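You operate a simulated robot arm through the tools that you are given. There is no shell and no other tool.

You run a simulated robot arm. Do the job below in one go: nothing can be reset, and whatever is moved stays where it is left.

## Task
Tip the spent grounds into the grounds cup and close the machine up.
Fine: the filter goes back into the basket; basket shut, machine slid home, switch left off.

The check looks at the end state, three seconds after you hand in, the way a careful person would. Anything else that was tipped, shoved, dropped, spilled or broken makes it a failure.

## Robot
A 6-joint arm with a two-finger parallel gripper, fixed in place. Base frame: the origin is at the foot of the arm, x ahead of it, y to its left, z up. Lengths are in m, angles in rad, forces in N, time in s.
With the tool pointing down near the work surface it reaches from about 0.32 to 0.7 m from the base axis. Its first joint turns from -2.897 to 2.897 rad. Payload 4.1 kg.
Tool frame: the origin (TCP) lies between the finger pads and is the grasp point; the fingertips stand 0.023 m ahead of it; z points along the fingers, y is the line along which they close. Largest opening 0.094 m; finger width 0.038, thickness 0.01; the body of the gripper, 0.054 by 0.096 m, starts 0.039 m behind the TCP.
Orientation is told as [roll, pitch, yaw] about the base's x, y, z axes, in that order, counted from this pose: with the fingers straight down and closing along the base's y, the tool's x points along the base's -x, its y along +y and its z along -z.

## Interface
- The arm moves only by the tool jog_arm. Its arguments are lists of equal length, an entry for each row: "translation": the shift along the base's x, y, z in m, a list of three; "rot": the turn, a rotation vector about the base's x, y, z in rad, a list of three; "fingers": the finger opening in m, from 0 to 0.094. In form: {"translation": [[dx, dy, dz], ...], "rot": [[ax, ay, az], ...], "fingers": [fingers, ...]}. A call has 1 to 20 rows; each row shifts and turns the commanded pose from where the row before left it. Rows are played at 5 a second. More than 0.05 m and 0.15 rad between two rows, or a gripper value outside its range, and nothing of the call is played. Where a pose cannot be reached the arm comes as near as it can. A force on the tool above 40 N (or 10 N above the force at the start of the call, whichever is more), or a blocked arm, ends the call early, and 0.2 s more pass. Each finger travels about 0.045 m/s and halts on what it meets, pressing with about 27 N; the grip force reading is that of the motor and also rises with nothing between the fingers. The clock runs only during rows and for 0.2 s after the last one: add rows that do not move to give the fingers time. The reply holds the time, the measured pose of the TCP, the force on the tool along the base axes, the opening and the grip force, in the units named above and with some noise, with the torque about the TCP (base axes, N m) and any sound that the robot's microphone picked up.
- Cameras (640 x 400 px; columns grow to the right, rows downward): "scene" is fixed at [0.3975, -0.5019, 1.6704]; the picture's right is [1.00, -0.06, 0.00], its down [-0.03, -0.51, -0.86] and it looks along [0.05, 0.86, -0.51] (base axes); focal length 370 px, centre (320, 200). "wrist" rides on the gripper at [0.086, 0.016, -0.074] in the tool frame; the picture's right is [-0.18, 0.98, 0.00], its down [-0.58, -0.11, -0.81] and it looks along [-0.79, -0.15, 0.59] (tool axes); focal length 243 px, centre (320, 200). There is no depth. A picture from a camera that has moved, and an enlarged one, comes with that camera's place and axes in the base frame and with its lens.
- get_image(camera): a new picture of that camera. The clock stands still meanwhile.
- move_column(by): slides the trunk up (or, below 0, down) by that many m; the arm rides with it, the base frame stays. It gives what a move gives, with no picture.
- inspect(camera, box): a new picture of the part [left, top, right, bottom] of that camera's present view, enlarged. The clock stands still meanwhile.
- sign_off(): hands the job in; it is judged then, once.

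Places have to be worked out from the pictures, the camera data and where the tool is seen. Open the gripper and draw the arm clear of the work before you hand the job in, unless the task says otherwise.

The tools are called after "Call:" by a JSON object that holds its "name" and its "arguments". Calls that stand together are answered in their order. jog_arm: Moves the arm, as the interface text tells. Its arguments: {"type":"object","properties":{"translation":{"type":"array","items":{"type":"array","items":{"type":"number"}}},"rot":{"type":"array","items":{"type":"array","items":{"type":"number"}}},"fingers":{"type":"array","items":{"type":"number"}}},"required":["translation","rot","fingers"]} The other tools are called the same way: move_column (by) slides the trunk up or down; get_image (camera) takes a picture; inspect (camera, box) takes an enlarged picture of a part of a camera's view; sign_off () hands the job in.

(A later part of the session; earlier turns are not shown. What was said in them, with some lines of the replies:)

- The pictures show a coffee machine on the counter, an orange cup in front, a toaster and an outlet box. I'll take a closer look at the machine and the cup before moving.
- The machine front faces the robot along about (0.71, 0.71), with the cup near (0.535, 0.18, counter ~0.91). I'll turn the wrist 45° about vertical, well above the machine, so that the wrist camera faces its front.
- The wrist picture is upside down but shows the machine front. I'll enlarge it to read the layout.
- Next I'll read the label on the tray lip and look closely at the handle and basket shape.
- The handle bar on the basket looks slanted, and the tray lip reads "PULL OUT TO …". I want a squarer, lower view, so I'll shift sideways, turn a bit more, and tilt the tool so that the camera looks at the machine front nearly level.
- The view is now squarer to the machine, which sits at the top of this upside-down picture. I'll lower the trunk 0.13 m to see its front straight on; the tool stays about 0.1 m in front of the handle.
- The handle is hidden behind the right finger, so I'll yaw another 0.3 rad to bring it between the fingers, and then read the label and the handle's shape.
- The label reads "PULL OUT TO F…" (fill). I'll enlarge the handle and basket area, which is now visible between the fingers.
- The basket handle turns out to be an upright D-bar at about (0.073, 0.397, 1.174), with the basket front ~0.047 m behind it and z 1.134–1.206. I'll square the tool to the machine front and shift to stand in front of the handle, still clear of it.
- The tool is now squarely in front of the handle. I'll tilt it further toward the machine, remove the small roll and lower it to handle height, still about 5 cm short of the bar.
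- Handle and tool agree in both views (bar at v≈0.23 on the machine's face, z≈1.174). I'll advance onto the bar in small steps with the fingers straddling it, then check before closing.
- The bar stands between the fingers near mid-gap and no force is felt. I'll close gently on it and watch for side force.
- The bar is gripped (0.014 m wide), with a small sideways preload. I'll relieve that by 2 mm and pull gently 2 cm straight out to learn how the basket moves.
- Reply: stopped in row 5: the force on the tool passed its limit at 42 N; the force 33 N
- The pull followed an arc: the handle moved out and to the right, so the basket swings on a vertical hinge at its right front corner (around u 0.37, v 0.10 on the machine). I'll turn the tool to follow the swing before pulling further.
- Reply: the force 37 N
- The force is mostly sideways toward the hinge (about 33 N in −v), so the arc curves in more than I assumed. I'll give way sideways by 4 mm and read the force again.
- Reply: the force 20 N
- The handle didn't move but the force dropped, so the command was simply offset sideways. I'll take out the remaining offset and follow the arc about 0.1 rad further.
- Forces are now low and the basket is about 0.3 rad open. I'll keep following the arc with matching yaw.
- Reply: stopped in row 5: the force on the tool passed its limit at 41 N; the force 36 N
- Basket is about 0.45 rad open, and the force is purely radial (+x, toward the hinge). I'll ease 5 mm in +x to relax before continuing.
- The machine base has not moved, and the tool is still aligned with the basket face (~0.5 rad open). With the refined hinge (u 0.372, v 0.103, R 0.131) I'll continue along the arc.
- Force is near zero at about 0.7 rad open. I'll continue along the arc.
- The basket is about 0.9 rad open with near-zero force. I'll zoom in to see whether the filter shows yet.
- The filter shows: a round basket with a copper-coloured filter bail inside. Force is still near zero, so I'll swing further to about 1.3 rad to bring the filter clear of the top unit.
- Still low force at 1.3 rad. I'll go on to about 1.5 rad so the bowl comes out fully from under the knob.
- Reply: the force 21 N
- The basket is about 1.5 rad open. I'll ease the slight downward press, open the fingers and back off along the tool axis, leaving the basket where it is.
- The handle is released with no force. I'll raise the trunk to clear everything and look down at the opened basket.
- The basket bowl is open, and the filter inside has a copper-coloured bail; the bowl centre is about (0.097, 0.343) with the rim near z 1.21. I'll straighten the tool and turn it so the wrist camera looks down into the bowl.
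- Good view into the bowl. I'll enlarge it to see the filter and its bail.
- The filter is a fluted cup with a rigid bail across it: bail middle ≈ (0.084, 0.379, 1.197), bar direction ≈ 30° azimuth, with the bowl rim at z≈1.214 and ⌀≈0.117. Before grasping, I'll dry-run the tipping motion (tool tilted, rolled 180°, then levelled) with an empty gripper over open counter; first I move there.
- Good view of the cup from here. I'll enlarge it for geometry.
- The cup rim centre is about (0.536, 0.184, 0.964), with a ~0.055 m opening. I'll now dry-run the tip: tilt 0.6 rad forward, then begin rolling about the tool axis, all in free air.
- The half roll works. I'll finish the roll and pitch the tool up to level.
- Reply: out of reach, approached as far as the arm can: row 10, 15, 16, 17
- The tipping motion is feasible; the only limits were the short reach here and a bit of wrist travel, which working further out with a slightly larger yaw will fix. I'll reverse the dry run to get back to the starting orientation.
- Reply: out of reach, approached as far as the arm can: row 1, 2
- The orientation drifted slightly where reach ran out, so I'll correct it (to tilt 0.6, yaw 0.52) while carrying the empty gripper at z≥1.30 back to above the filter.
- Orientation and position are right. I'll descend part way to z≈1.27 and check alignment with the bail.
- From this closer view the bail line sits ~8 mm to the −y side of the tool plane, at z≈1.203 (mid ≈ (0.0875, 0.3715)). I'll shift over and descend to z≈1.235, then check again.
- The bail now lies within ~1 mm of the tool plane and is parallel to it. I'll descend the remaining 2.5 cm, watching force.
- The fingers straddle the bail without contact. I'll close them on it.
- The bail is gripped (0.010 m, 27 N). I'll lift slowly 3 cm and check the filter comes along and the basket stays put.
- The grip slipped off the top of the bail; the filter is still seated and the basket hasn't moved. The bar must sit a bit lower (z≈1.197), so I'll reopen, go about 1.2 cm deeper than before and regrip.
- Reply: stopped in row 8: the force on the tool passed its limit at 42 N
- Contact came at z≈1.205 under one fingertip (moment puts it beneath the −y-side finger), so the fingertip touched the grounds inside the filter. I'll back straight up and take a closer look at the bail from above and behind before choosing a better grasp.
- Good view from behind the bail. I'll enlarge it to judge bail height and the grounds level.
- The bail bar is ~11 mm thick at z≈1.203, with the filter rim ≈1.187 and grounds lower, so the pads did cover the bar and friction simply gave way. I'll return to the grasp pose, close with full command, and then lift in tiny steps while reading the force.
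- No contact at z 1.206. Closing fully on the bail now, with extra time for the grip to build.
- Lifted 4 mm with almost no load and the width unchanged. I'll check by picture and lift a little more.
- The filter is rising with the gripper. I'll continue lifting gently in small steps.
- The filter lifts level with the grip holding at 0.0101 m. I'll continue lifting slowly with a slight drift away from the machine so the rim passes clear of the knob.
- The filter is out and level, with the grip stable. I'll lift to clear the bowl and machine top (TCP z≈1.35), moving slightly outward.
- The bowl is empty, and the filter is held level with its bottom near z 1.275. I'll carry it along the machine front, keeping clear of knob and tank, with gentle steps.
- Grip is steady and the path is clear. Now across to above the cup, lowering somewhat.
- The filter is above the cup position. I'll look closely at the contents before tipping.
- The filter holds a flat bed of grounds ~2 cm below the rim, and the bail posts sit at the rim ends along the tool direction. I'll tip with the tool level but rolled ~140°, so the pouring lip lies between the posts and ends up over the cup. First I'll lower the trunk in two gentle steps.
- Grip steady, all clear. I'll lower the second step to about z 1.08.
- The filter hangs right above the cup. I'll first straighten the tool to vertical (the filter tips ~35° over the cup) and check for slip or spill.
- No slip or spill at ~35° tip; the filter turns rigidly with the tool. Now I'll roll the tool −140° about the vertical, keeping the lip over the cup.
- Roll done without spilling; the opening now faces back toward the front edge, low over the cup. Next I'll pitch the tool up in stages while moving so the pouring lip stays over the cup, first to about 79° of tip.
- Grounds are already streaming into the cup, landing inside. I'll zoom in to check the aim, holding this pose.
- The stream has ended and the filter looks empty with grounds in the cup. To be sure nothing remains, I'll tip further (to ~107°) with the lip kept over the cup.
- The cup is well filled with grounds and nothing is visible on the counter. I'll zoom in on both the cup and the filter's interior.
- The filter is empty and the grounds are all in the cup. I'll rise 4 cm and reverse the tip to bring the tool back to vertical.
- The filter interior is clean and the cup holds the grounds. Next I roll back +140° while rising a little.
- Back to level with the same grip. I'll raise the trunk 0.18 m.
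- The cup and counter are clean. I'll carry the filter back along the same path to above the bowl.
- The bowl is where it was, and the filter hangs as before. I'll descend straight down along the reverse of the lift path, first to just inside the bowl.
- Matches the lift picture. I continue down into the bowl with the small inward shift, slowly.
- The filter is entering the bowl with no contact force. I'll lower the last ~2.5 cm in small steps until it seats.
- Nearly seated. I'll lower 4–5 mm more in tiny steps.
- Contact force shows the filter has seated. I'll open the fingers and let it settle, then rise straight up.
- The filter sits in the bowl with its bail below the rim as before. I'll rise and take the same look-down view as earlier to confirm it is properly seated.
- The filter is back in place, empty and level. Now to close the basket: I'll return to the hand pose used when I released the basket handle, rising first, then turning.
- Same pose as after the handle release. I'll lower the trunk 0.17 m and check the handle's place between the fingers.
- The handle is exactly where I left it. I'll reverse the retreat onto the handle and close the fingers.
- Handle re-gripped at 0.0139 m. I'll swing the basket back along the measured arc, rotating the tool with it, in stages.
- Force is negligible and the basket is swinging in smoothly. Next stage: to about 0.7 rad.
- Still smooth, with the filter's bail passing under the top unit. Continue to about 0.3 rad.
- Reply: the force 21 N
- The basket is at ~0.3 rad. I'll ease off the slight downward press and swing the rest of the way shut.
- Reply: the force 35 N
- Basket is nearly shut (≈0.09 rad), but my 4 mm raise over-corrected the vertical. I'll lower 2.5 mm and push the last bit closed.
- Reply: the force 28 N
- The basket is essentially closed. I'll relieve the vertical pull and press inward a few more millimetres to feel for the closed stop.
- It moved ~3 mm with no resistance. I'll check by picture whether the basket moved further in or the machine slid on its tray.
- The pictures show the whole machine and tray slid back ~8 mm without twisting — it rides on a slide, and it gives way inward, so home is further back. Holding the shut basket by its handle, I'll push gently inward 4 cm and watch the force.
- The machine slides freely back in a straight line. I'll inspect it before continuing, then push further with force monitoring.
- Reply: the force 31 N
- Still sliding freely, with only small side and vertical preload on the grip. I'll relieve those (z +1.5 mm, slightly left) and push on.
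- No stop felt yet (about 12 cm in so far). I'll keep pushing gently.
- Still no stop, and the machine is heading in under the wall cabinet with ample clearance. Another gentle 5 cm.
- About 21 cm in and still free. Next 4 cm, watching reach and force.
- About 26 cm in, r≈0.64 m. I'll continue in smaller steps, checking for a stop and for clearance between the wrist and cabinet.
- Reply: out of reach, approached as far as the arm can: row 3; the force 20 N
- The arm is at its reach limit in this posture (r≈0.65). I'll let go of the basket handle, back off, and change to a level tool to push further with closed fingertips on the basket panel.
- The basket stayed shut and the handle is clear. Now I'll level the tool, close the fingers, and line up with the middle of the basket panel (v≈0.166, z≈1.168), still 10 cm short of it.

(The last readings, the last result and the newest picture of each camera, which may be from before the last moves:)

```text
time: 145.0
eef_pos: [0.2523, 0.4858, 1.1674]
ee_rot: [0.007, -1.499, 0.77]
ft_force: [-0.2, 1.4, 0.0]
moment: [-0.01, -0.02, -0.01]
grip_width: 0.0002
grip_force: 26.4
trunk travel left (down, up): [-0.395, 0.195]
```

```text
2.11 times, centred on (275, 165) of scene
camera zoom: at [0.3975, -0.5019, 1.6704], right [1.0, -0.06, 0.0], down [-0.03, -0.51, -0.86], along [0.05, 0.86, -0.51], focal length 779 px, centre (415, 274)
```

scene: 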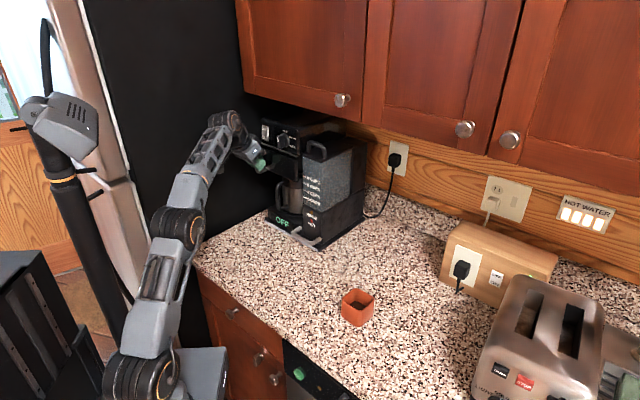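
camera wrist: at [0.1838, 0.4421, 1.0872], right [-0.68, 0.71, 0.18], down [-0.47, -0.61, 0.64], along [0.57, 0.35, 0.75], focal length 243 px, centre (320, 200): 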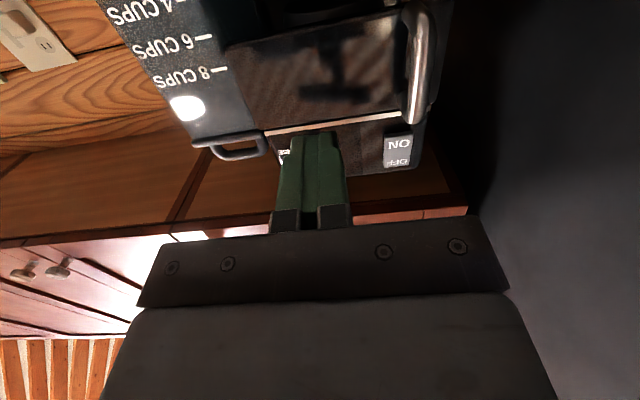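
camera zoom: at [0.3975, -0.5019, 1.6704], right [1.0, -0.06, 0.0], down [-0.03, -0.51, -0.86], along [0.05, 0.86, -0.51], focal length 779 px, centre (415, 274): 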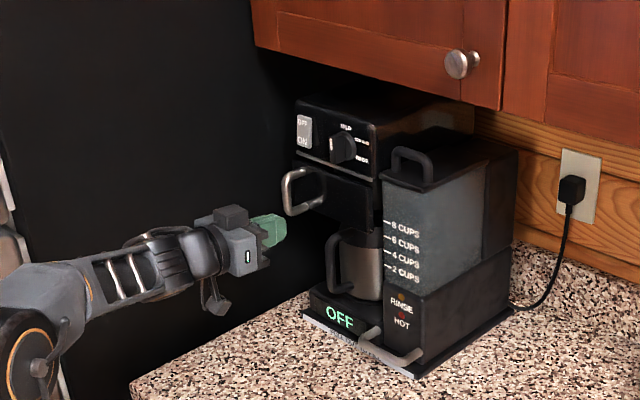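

The tool is level and lined up with the panel, right of the handle and below the knob. I'll advance 8 cm to just short of contact.

Call:
{"name": "jog_arm", "arguments": {"translation": [[0.0075, 0.0075, 0], [0.0085, 0.0085, 0], [0.0085, 0.0085, 0], [0.0085, 0.0085, 0], [0.0085, 0.0085, 0], [0.0085, 0.0085, 0], [0.0075, 0.0075, 0], [0, 0, 0]], "rot": [[0, 0, 0], [0, 0, 0], [0, 0, 0], [0, 0, 0], [0, 0, 0], [0, 0, 0], [0, 0, 0], [0, 0, 0]], "fingers": [0, 0, 0, 0, 0, 0, 0, 0]}}

Call:
{"name": "inspect", "arguments": {"camera": "scene", "box": [190, 70, 360, 260]}}

Call:
{"name": "get_image", "arguments": {"camera": "wrist"}}

```text
time: 146.8
eef_pos: [0.3105, 0.5454, 1.1676]
ee_rot: [0.016, -1.5, 0.763]
ft_force: [0.2, -0.3, -0.4]
moment: [-0.01, 0.02, -0.04]
grip_width: 0.0
grip_force: 27.0
trunk travel left (down, up): [-0.395, 0.195]
```

```text
2.11 times, centred on (275, 165) of scene
camera zoom: at [0.3975, -0.5019, 1.6704], right [1.0, -0.06, 0.0], down [-0.03, -0.51, -0.86], along [0.05, 0.86, -0.51], focal length 779 px, centre (415, 274)
```

zoom: 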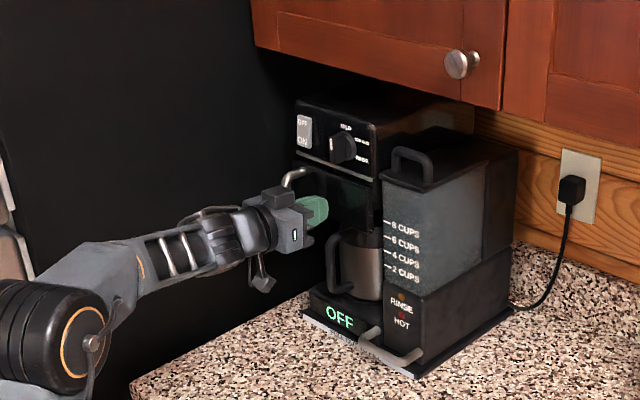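

```text
taken
camera wrist: at [0.2404, 0.5008, 1.0871], right [-0.68, 0.71, 0.18], down [-0.47, -0.61, 0.64], along [0.57, 0.35, 0.75], focal length 243 px, centre (320, 200)
```

wrist: 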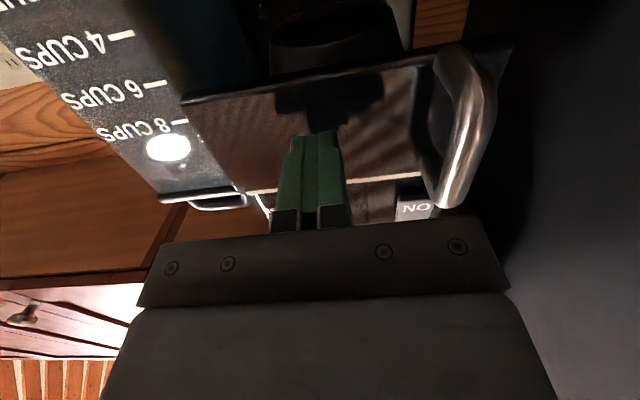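

Fingertips are just short of the panel. I'll make contact and push on gently.

Call:
{"name": "jog_arm", "arguments": {"translation": [[0.004, 0.004, 0], [0.004, 0.004, 0], [0.004, 0.004, 0], [0.004, 0.004, 0], [0.005, 0.005, 0], [0.005, 0.005, 0], [0.005, 0.005, 0], [0, 0, 0]], "rot": [[0, 0, 0], [0, 0, 0], [0, 0, 0], [0, 0, 0], [0, 0, 0], [0, 0, 0], [0, 0, 0], [0, 0, 0]], "fingers": [0, 0, 0, 0, 0, 0, 0, 0]}}

Call:
{"name": "inspect", "arguments": {"camera": "scene", "box": [190, 70, 360, 260]}}

```text
time: 148.1
eef_pos: [0.3258, 0.563, 1.1681]
ee_rot: [0.021, -1.497, 0.759]
ft_force: [-18.6, -28.7, -1.9]
moment: [0.28, -0.43, -0.13]
grip_width: 0.0001
grip_force: 26.5
trunk travel left (down, up): [-0.395, 0.195]
stopped in row 6: the force on the tool passed its limit at 49 N (the readings are from after the stop); the commanded pose is now the measured one
```

```text
2.11 times, centred on (275, 165) of scene
camera zoom: at [0.3975, -0.5019, 1.6704], right [1.0, -0.06, 0.0], down [-0.03, -0.51, -0.86], along [0.05, 0.86, -0.51], focal length 779 px, centre (415, 274)
```

zoom: 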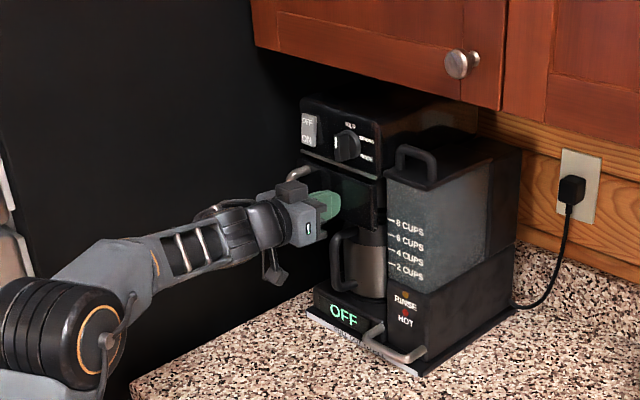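

A firm stop: force jumped from a few newtons to ~49 N, where before the machine slid freely. I'll press once more lightly to confirm it is a hard stop and compare positions.

Call:
{"name": "jog_arm", "arguments": {"translation": [[0.0015, 0.0015, 0], [0, 0, 0]], "rot": [[0, 0, 0], [0, 0, 0]], "fingers": [0, 0]}}

Call:
{"name": "inspect", "arguments": {"camera": "scene", "box": [190, 70, 360, 260]}}

Call:
{"name": "get_image", "arguments": {"camera": "wrist"}}

```text
time: 148.4
eef_pos: [0.327, 0.5621, 1.1678]
ee_rot: [0.023, -1.497, 0.756]
ft_force: [-22.5, -34.2, -3.4]
moment: [0.37, -0.5, -0.16]
grip_width: 0.0
grip_force: 27.4
trunk travel left (down, up): [-0.395, 0.195]
stopped in row 1: the force on the tool passed its limit at 48 N (the readings are from after the stop); the commanded pose is now the measured one
```

```text
2.11 times, centred on (275, 165) of scene
camera zoom: at [0.3975, -0.5019, 1.6704], right [1.0, -0.06, 0.0], down [-0.03, -0.51, -0.86], along [0.05, 0.86, -0.51], focal length 779 px, centre (415, 274)
```

zoom: 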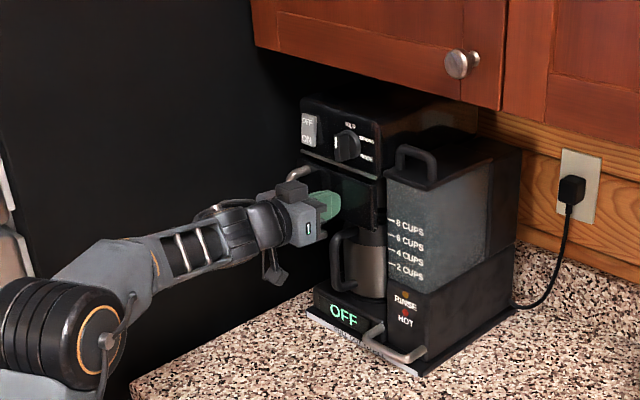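

```text
taken
camera wrist: at [0.2579, 0.5183, 1.0876], right [-0.68, 0.71, 0.19], down [-0.47, -0.61, 0.64], along [0.57, 0.35, 0.75], focal length 243 px, centre (320, 200)
```

wrist: 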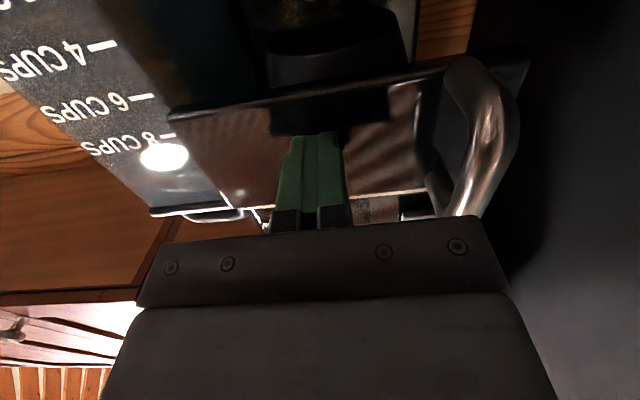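

Position unchanged under ~40 N, so this is the slide's end stop — the machine is home. I'll back straight out and inspect the machine.

Call:
{"name": "jog_arm", "arguments": {"translation": [[-0.003, -0.003, 0], [-0.006, -0.006, 0], [-0.0085, -0.0085, 0], [-0.0085, -0.0085, 0], [-0.0085, -0.0085, 0], [-0.0085, -0.0085, 0], [-0.0085, -0.0085, 0], [-0.0085, -0.0085, 0], [-0.0085, -0.0085, 0], [-0.0085, -0.0085, 0], [0, 0, 0]], "rot": [[0, 0, 0], [0, 0, 0], [0, 0, 0], [0, 0, 0], [0, 0, 0], [0, 0, 0], [0, 0, 0], [0, 0, 0], [0, 0, 0], [0, 0, 0], [0, 0, 0]], "fingers": [0, 0, 0, 0, 0, 0, 0, 0, 0, 0, 0]}}

Call:
{"name": "get_image", "arguments": {"camera": "scene"}}

Call:
{"name": "inspect", "arguments": {"camera": "scene", "box": [230, 100, 350, 260]}}

Call:
{"name": "get_image", "arguments": {"camera": "wrist"}}

```text
time: 150.8
eef_pos: [0.2526, 0.489, 1.1628]
ee_rot: [0.003, -1.494, 0.775]
ft_force: [-0.7, -0.3, 0.6]
moment: [0.02, 0.03, 0.02]
grip_width: 0.0
grip_force: 26.9
trunk travel left (down, up): [-0.395, 0.195]
```

```text
taken
```

scene: 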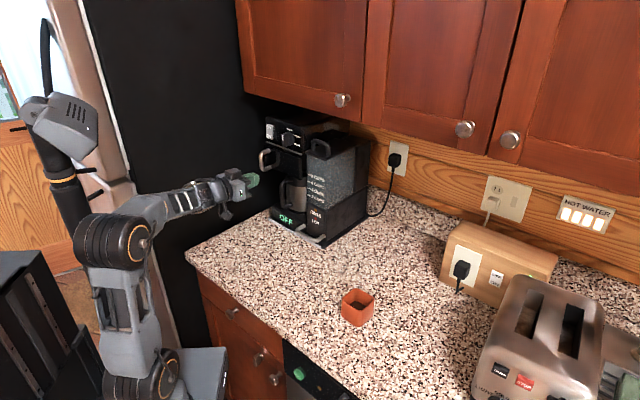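

```text
2.50 times, centred on (290, 180) of scene
camera zoom: at [0.3975, -0.5019, 1.6704], right [1.0, -0.06, 0.0], down [-0.03, -0.51, -0.86], along [0.05, 0.86, -0.51], focal length 926 px, centre (395, 250)
```

zoom: 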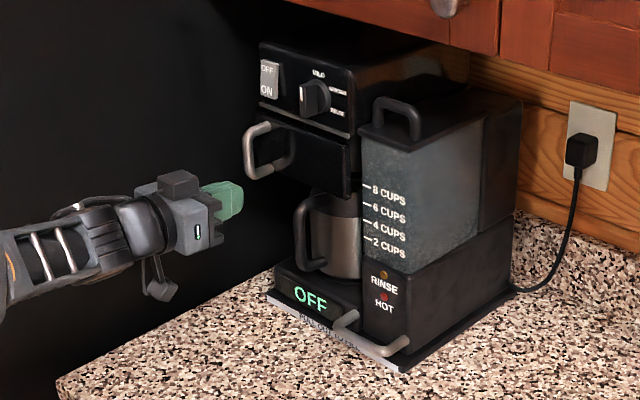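

```text
taken
camera wrist: at [0.1837, 0.4451, 1.0829], right [-0.68, 0.71, 0.18], down [-0.46, -0.61, 0.64], along [0.57, 0.35, 0.74], focal length 243 px, centre (320, 200)
```

wrist: 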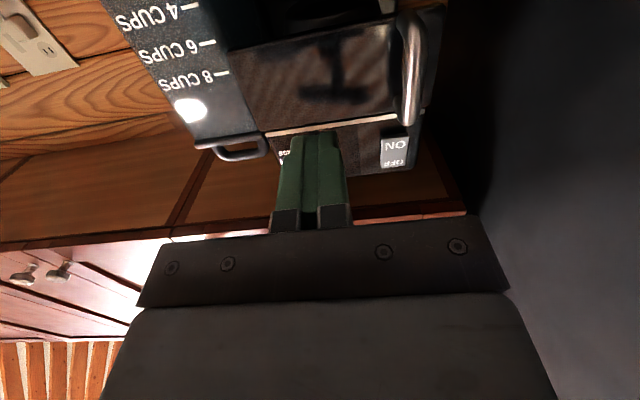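

I'll zoom in to check that the basket is flush and the switch and knob are untouched.

Call:
{"name": "inspect", "arguments": {"camera": "scene", "box": [250, 110, 330, 190]}}

Call:
{"name": "inspect", "arguments": {"camera": "scene", "box": [255, 190, 345, 255]}}

Call:
{"name": "inspect", "arguments": {"camera": "wrist", "box": [180, 0, 480, 180]}}

```text
5.00 times, centred on (290, 150) of scene
camera zoom: at [0.3975, -0.5019, 1.6704], right [1.0, -0.06, 0.0], down [-0.03, -0.51, -0.86], along [0.05, 0.86, -0.51], focal length 1851 px, centre (470, 450)
```

zoom: 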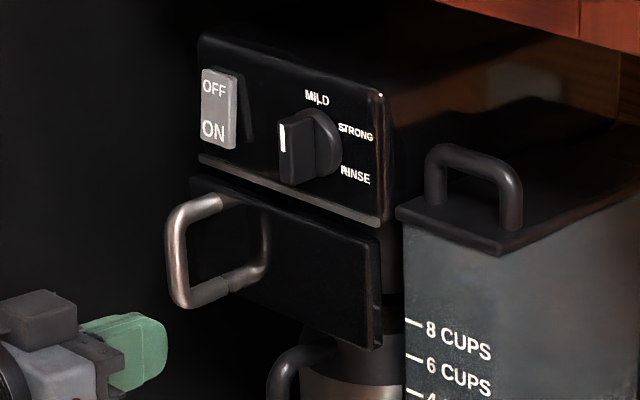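

```text
6.15 times, centred on (300, 222) of scene
camera zoom: at [0.3975, -0.5019, 1.6704], right [1.0, -0.06, 0.0], down [-0.03, -0.51, -0.86], along [0.05, 0.86, -0.51], focal length 2278 px, centre (443, 62)
```

zoom: 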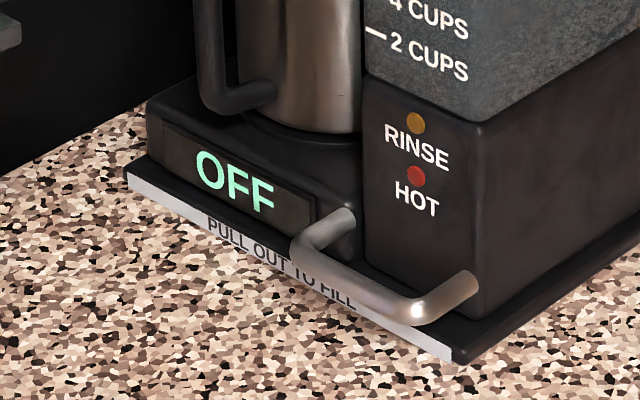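

```text
2.13 times, centred on (330, 90) of wrist
camera zoom: at [0.1837, 0.4451, 1.0829], right [-0.68, 0.71, 0.18], down [-0.46, -0.61, 0.64], along [0.57, 0.35, 0.74], focal length 518 px, centre (299, 435)
```

zoom: 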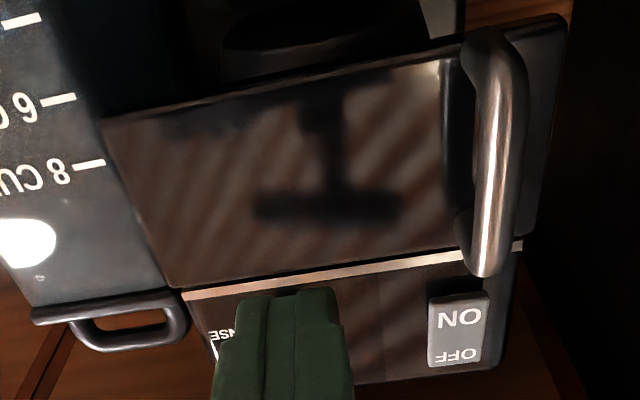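

"PULL OUT TO FILL" is fully legible, the basket is flush, the switch and display read OFF, and the knob is unchanged. I'll open the gripper and draw the arm back and up, clear of the work.

Call:
{"name": "jog_arm", "arguments": {"translation": [[-0.012, -0.012, 0.006], [-0.012, -0.012, 0.01], [-0.012, -0.012, 0.012], [-0.012, -0.012, 0.012], [-0.012, -0.012, 0.012], [-0.012, -0.012, 0.012], [-0.012, -0.012, 0.012], [-0.01, -0.012, 0.012], [-0.008, -0.012, 0.012], [-0.006, -0.012, 0.012], [-0.004, -0.012, 0.012], [0, 0, 0]], "rot": [[0, 0, 0], [-0.0915, 0.0951, 0], [-0.0915, 0.0951, 0], [-0.0915, 0.0951, 0], [-0.0915, 0.0951, 0], [-0.0915, 0.0951, 0], [-0.0915, 0.0951, 0], [-0.0915, 0.0951, 0], [-0.0915, 0.0951, 0], [-0.0915, 0.0951, 0], [-0.0915, 0.0951, 0], [0, 0, 0]], "fingers": [0.01, 0.03, 0.05, 0.07, 0.08, 0.08, 0.08, 0.08, 0.08, 0.08, 0.08, 0.08]}}

Call:
{"name": "get_image", "arguments": {"camera": "scene"}}

Call:
{"name": "get_image", "arguments": {"camera": "wrist"}}

```text
time: 153.4
eef_pos: [0.1426, 0.358, 1.2885]
ee_rot: [0.013, -0.172, 0.767]
ft_force: [-0.5, 0.1, -0.1]
moment: [-0.02, -0.01, 0.02]
grip_width: 0.0802
grip_force: 0.0
trunk travel left (down, up): [-0.395, 0.195]
```

```text
taken
```

scene: 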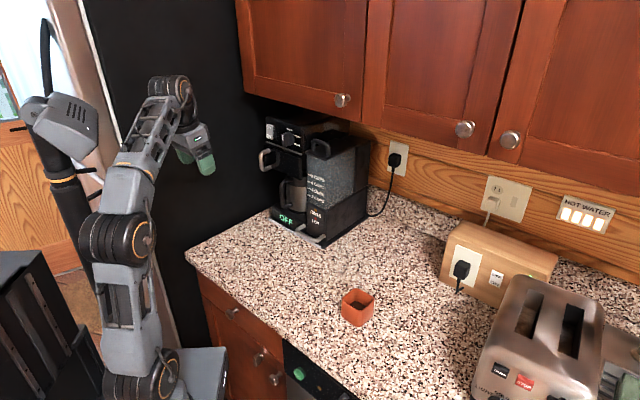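

```text
taken
camera wrist: at [0.0606, 0.302, 1.3474], right [-0.55, 0.83, 0.04], down [0.4, 0.22, 0.89], along [0.73, 0.51, -0.45], focal length 243 px, centre (320, 200)
```

wrist: 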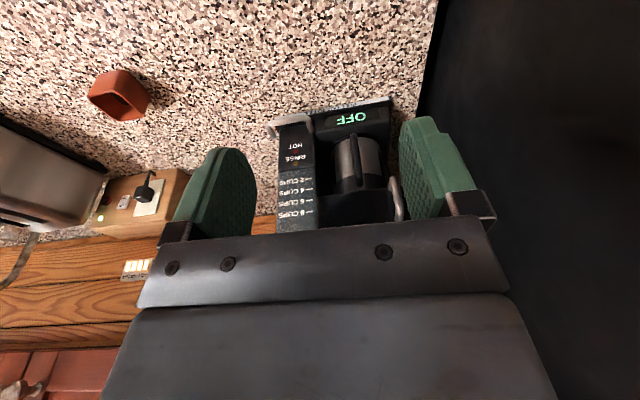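

The machine is home, the cup is undisturbed, and the arm is backing away. I'll draw it a bit further clear and do a last close check of the counter, cup and machine.

Call:
{"name": "jog_arm", "arguments": {"translation": [[-0.005, -0.02, 0.015], [-0.005, -0.02, 0.015], [-0.005, -0.02, 0.015], [-0.005, -0.02, 0.015], [0, 0, 0.01], [0, 0, 0]], "rot": [[0, 0, 0], [0, 0, 0], [0, 0, 0], [0, 0, 0], [0, 0, 0], [0, 0, 0]], "fingers": [0.094, 0.094, 0.094, 0.094, 0.094, 0.094]}}

Call:
{"name": "get_image", "arguments": {"camera": "scene"}}

Call:
{"name": "inspect", "arguments": {"camera": "scene", "box": [180, 190, 440, 370]}}

Call:
{"name": "inspect", "arguments": {"camera": "scene", "box": [240, 95, 400, 255]}}

Call:
{"name": "get_image", "arguments": {"camera": "wrist"}}

```text
time: 154.8
eef_pos: [0.1246, 0.2763, 1.3232]
ee_rot: [0.012, -0.177, 0.766]
ft_force: [0.6, 0.2, -0.1]
moment: [0.01, -0.01, -0.04]
grip_width: 0.0941
grip_force: 0.0
out of reach, approached as far as the arm can: row 3, 4, 5
trunk travel left (down, up): [-0.395, 0.195]
```

```text
taken
```

scene: 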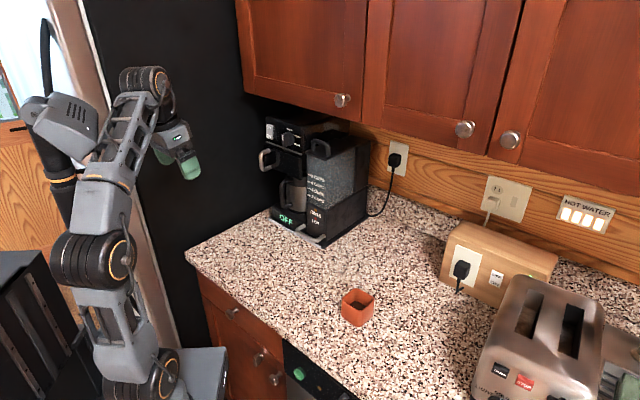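

```text
2.22 times, centred on (310, 280) of scene
camera zoom: at [0.3975, -0.5019, 1.6704], right [1.0, -0.06, 0.0], down [-0.03, -0.51, -0.86], along [0.05, 0.86, -0.51], focal length 823 px, centre (342, 22)
```

zoom: 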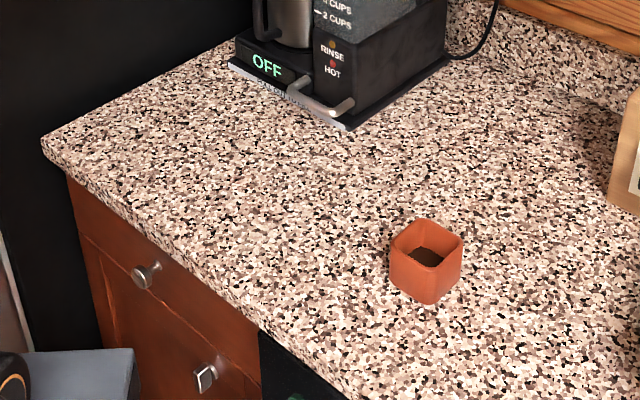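

```text
2.50 times, centred on (320, 175) of scene
camera zoom: at [0.3975, -0.5019, 1.6704], right [1.0, -0.06, 0.0], down [-0.03, -0.51, -0.86], along [0.05, 0.86, -0.51], focal length 926 px, centre (320, 262)
```

zoom: 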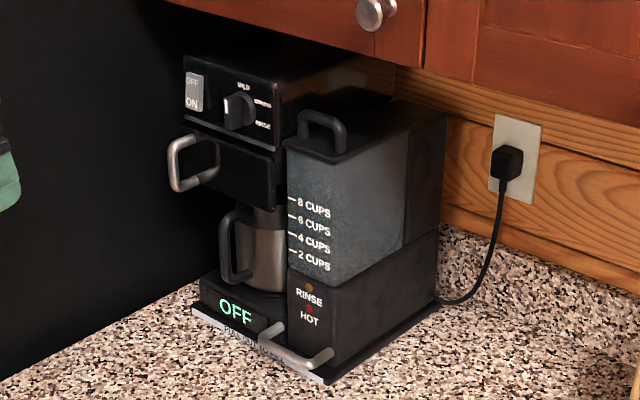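

```text
taken
camera wrist: at [0.0436, 0.2196, 1.3813], right [-0.55, 0.83, 0.04], down [0.39, 0.21, 0.89], along [0.73, 0.51, -0.45], focal length 243 px, centre (320, 200)
```

wrist: 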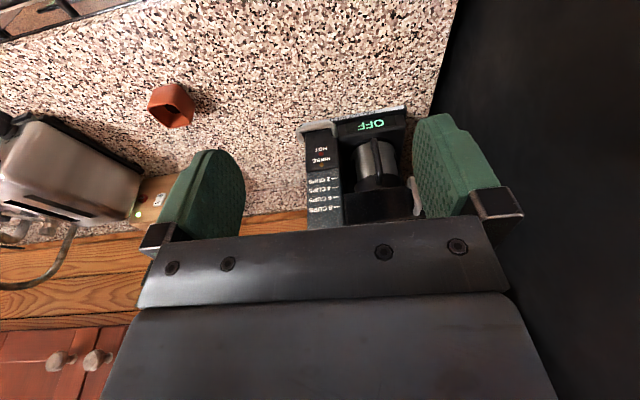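

Everything looks in place. One last close check that the basket panel is truly flush with the machine front, from both cameras.

Call:
{"name": "inspect", "arguments": {"camera": "scene", "box": [255, 115, 315, 175]}}

Call:
{"name": "inspect", "arguments": {"camera": "wrist", "box": [295, 100, 435, 230]}}

```text
6.67 times, centred on (285, 145) of scene
camera zoom: at [0.3975, -0.5019, 1.6704], right [1.0, -0.06, 0.0], down [-0.03, -0.51, -0.86], along [0.05, 0.86, -0.51], focal length 2468 px, centre (553, 567)
```

zoom: 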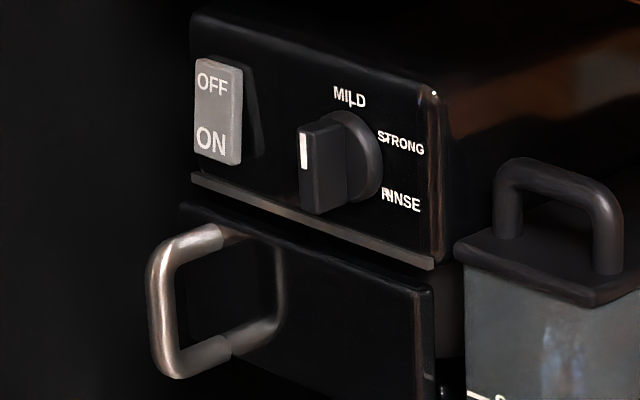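

```text
3.08 times, centred on (365, 165) of wrist
camera zoom: at [0.0436, 0.2196, 1.3813], right [-0.55, 0.83, 0.04], down [0.39, 0.21, 0.89], along [0.73, 0.51, -0.45], focal length 746 px, centre (182, 308)
```

zoom: 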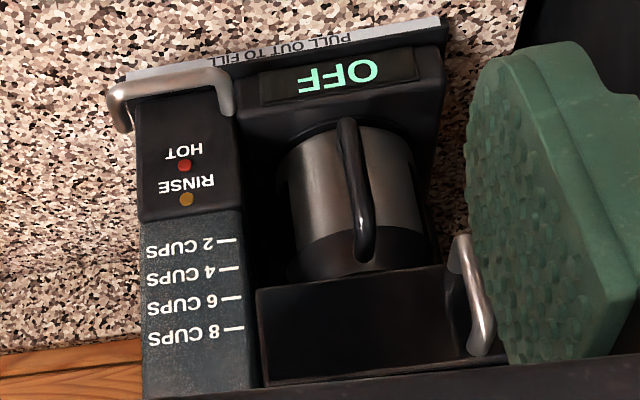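

In these dark views I can't be fully sure the panel's handle end is flush. I'll test by touch: with the machine against its stop, I'll bring closed fingertips level in front of the basket handle and press lightly — if the basket is shut it won't move.

Call:
{"name": "jog_arm", "arguments": {"translation": [[0.005, 0.025, -0.009], [0.007, 0.029, -0.012], [0.008, 0.03, -0.012], [0.0046, 0.0156, -0.0115], [0.0046, 0.0156, -0.0115], [0.0046, 0.0156, -0.0115], [0.0046, 0.0156, -0.0115], [0.0046, 0.0156, -0.0115], [0.0046, 0.0156, -0.0115], [0.0046, 0.0156, -0.0115], [0.0046, 0.0156, -0.0115], [0.0046, 0.0156, -0.0115], [0.0046, 0.0156, -0.0115], [0, 0, 0]], "rot": [[0, 0, 0], [0, 0, 0], [0, 0, 0], [0.0915, -0.0951, 0], [0.0915, -0.0951, 0], [0.0915, -0.0951, 0], [0.0915, -0.0951, 0], [0.0915, -0.0951, 0], [0.0915, -0.0951, 0], [0.0915, -0.0951, 0], [0.0915, -0.0951, 0], [0.0915, -0.0951, 0], [0.0915, -0.0951, 0], [0, 0, 0]], "fingers": [0.08, 0.06, 0.04, 0.02, 0, 0, 0, 0, 0, 0, 0, 0, 0, 0]}}

Call:
{"name": "get_image", "arguments": {"camera": "wrist"}}

Call:
{"name": "inspect", "arguments": {"camera": "scene", "box": [190, 80, 330, 220]}}

```text
time: 157.8
eef_pos: [0.189, 0.5151, 1.1747]
ee_rot: [-0.003, -1.495, 0.782]
ft_force: [-0.2, -0.2, 0.5]
moment: [0.01, 0.02, 0.0]
grip_width: 0.0
grip_force: 26.4
trunk travel left (down, up): [-0.395, 0.195]
```

```text
taken
camera wrist: at [0.1212, 0.4709, 1.0942], right [-0.68, 0.71, 0.18], down [-0.46, -0.61, 0.64], along [0.57, 0.35, 0.74], focal length 243 px, centre (320, 200)
```

wrist: 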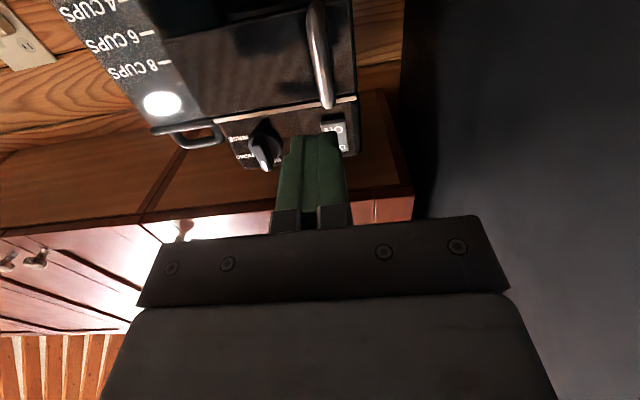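

```text
2.86 times, centred on (260, 150) of scene
camera zoom: at [0.3975, -0.5019, 1.6704], right [1.0, -0.06, 0.0], down [-0.03, -0.51, -0.86], along [0.05, 0.86, -0.51], focal length 1058 px, centre (491, 343)
```

zoom: 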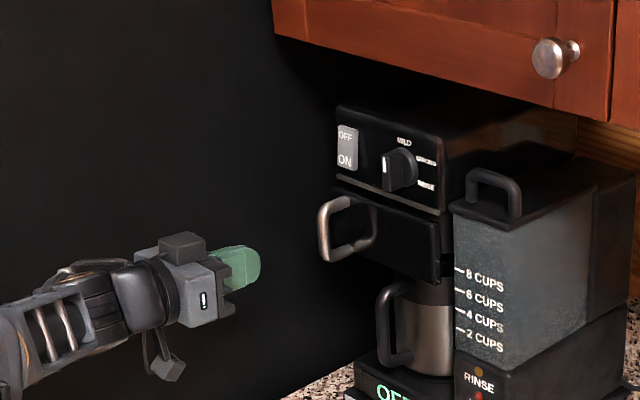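

Good viewpoint: the panel and strip are visible from below. I'll enlarge this to compare the gap at both ends.

Call:
{"name": "inspect", "arguments": {"camera": "wrist", "box": [140, 0, 380, 180]}}

Call:
{"name": "inspect", "arguments": {"camera": "wrist", "box": [290, 60, 380, 170]}}

Call:
{"name": "inspect", "arguments": {"camera": "wrist", "box": [180, 60, 280, 180]}}

```text
2.22 times, centred on (260, 90) of wrist
camera zoom: at [0.1212, 0.4709, 1.0942], right [-0.68, 0.71, 0.18], down [-0.46, -0.61, 0.64], along [0.57, 0.35, 0.74], focal length 539 px, centre (453, 444)
```

zoom: 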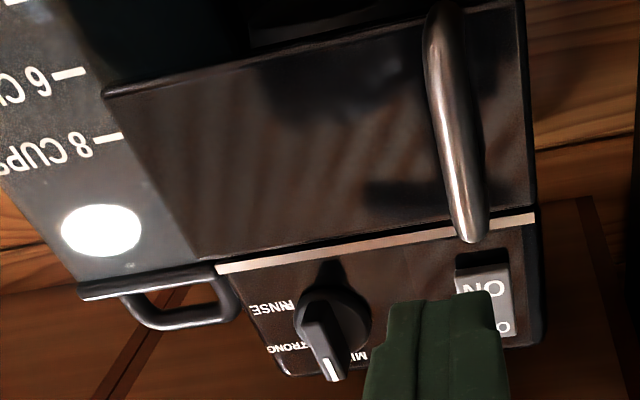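

```text
3.64 times, centred on (335, 115) of wrist
camera zoom: at [0.1212, 0.4709, 1.0942], right [-0.68, 0.71, 0.18], down [-0.46, -0.61, 0.64], along [0.57, 0.35, 0.74], focal length 882 px, centre (266, 509)
```

zoom: 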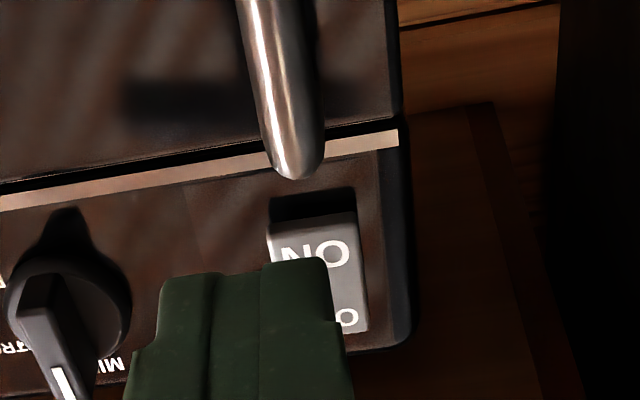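

```text
3.33 times, centred on (230, 120) of wrist
camera zoom: at [0.1212, 0.4709, 1.0942], right [-0.68, 0.71, 0.18], down [-0.46, -0.61, 0.64], along [0.57, 0.35, 0.74], focal length 809 px, centre (620, 467)
```

zoom: 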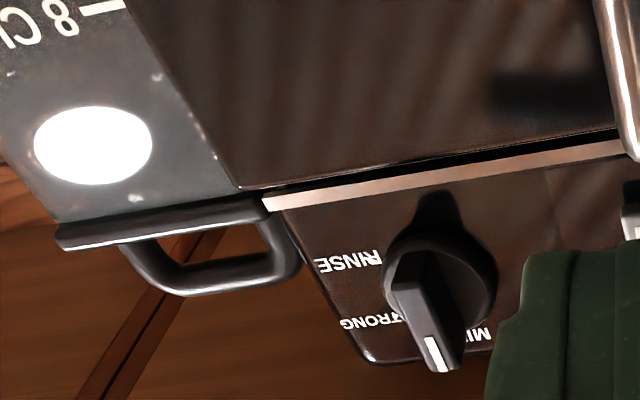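

From below, the gap between panel and strip is even along its whole length and the panel's left edge lines up with the housing, so the basket is fully shut; no pressing is needed. I'll withdraw the arm again with the gripper open.

Call:
{"name": "jog_arm", "arguments": {"translation": [[-0.0046, -0.0156, 0.0115], [-0.0046, -0.0156, 0.0115], [-0.0046, -0.0156, 0.0115], [-0.0046, -0.0156, 0.0115], [-0.0046, -0.0156, 0.0115], [-0.0046, -0.0156, 0.0115], [-0.0046, -0.0156, 0.0115], [-0.0046, -0.0156, 0.0115], [-0.0046, -0.0156, 0.0115], [-0.0046, -0.0156, 0.0115], [-0.008, -0.03, 0.012], [-0.007, -0.029, 0.012], [0, 0, 0]], "rot": [[-0.0915, 0.0951, 0], [-0.0915, 0.0951, 0], [-0.0915, 0.0951, 0], [-0.0915, 0.0951, 0], [-0.0915, 0.0951, 0], [-0.0915, 0.0951, 0], [-0.0915, 0.0951, 0], [-0.0915, 0.0951, 0], [-0.0915, 0.0951, 0], [-0.0915, 0.0951, 0], [0, 0, 0], [0, 0, 0], [0, 0, 0]], "fingers": [0, 0, 0.02, 0.04, 0.06, 0.08, 0.094, 0.094, 0.094, 0.094, 0.094, 0.094, 0.094]}}

Call:
{"name": "get_image", "arguments": {"camera": "scene"}}

```text
time: 160.6
eef_pos: [0.1287, 0.301, 1.3157]
ee_rot: [0.011, -0.173, 0.766]
ft_force: [-0.2, 0.2, 0.3]
moment: [0.04, -0.02, 0.01]
grip_width: 0.094
grip_force: 0.2
trunk travel left (down, up): [-0.395, 0.195]
```

```text
taken
```

scene: 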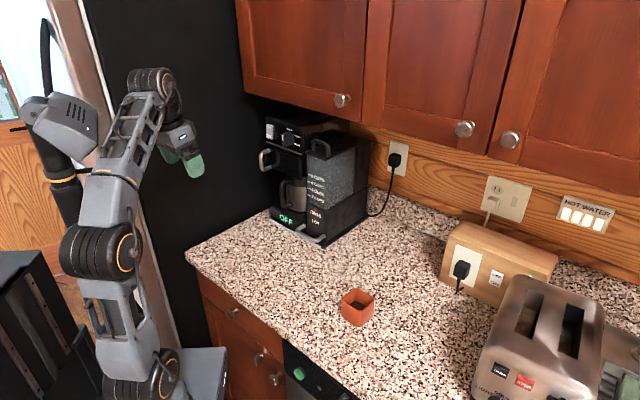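

The grounds are in the cup, the empty filter is back in the shut basket, and the machine is against its home stop. The switch is off, the arm is clear and the gripper is open. Handing in the job.

Call:
{"name": "sign_off", "arguments": {}}

```text
The job is handed in.
```

The job is done and handed in: the spent grounds are in the grounds cup and the machine is closed up.

- **Grounds:** they all went into the cup. I saw none on the counter, and the cup was not moved.
- **Filter:** it is empty and seated back in the basket. My first grip on its handle slipped off. On the second try a fingertip pressed down inside the filter until the force limit stopped it. It lifted cleanly after that and showed no damage.
- **Basket:** it is shut. Seen from below, the gap along the panel is even from end to end.
- **Machine:** it started out pulled forward near the counter edge. I slid it back about 27 cm, until it would not move further under about 40 N. I took that as home, because nothing on the counter marks the spot.
- **Switch:** I left it off, and the display reads OFF.

The arm is drawn back with the gripper open. I have not seen the result of the final check.
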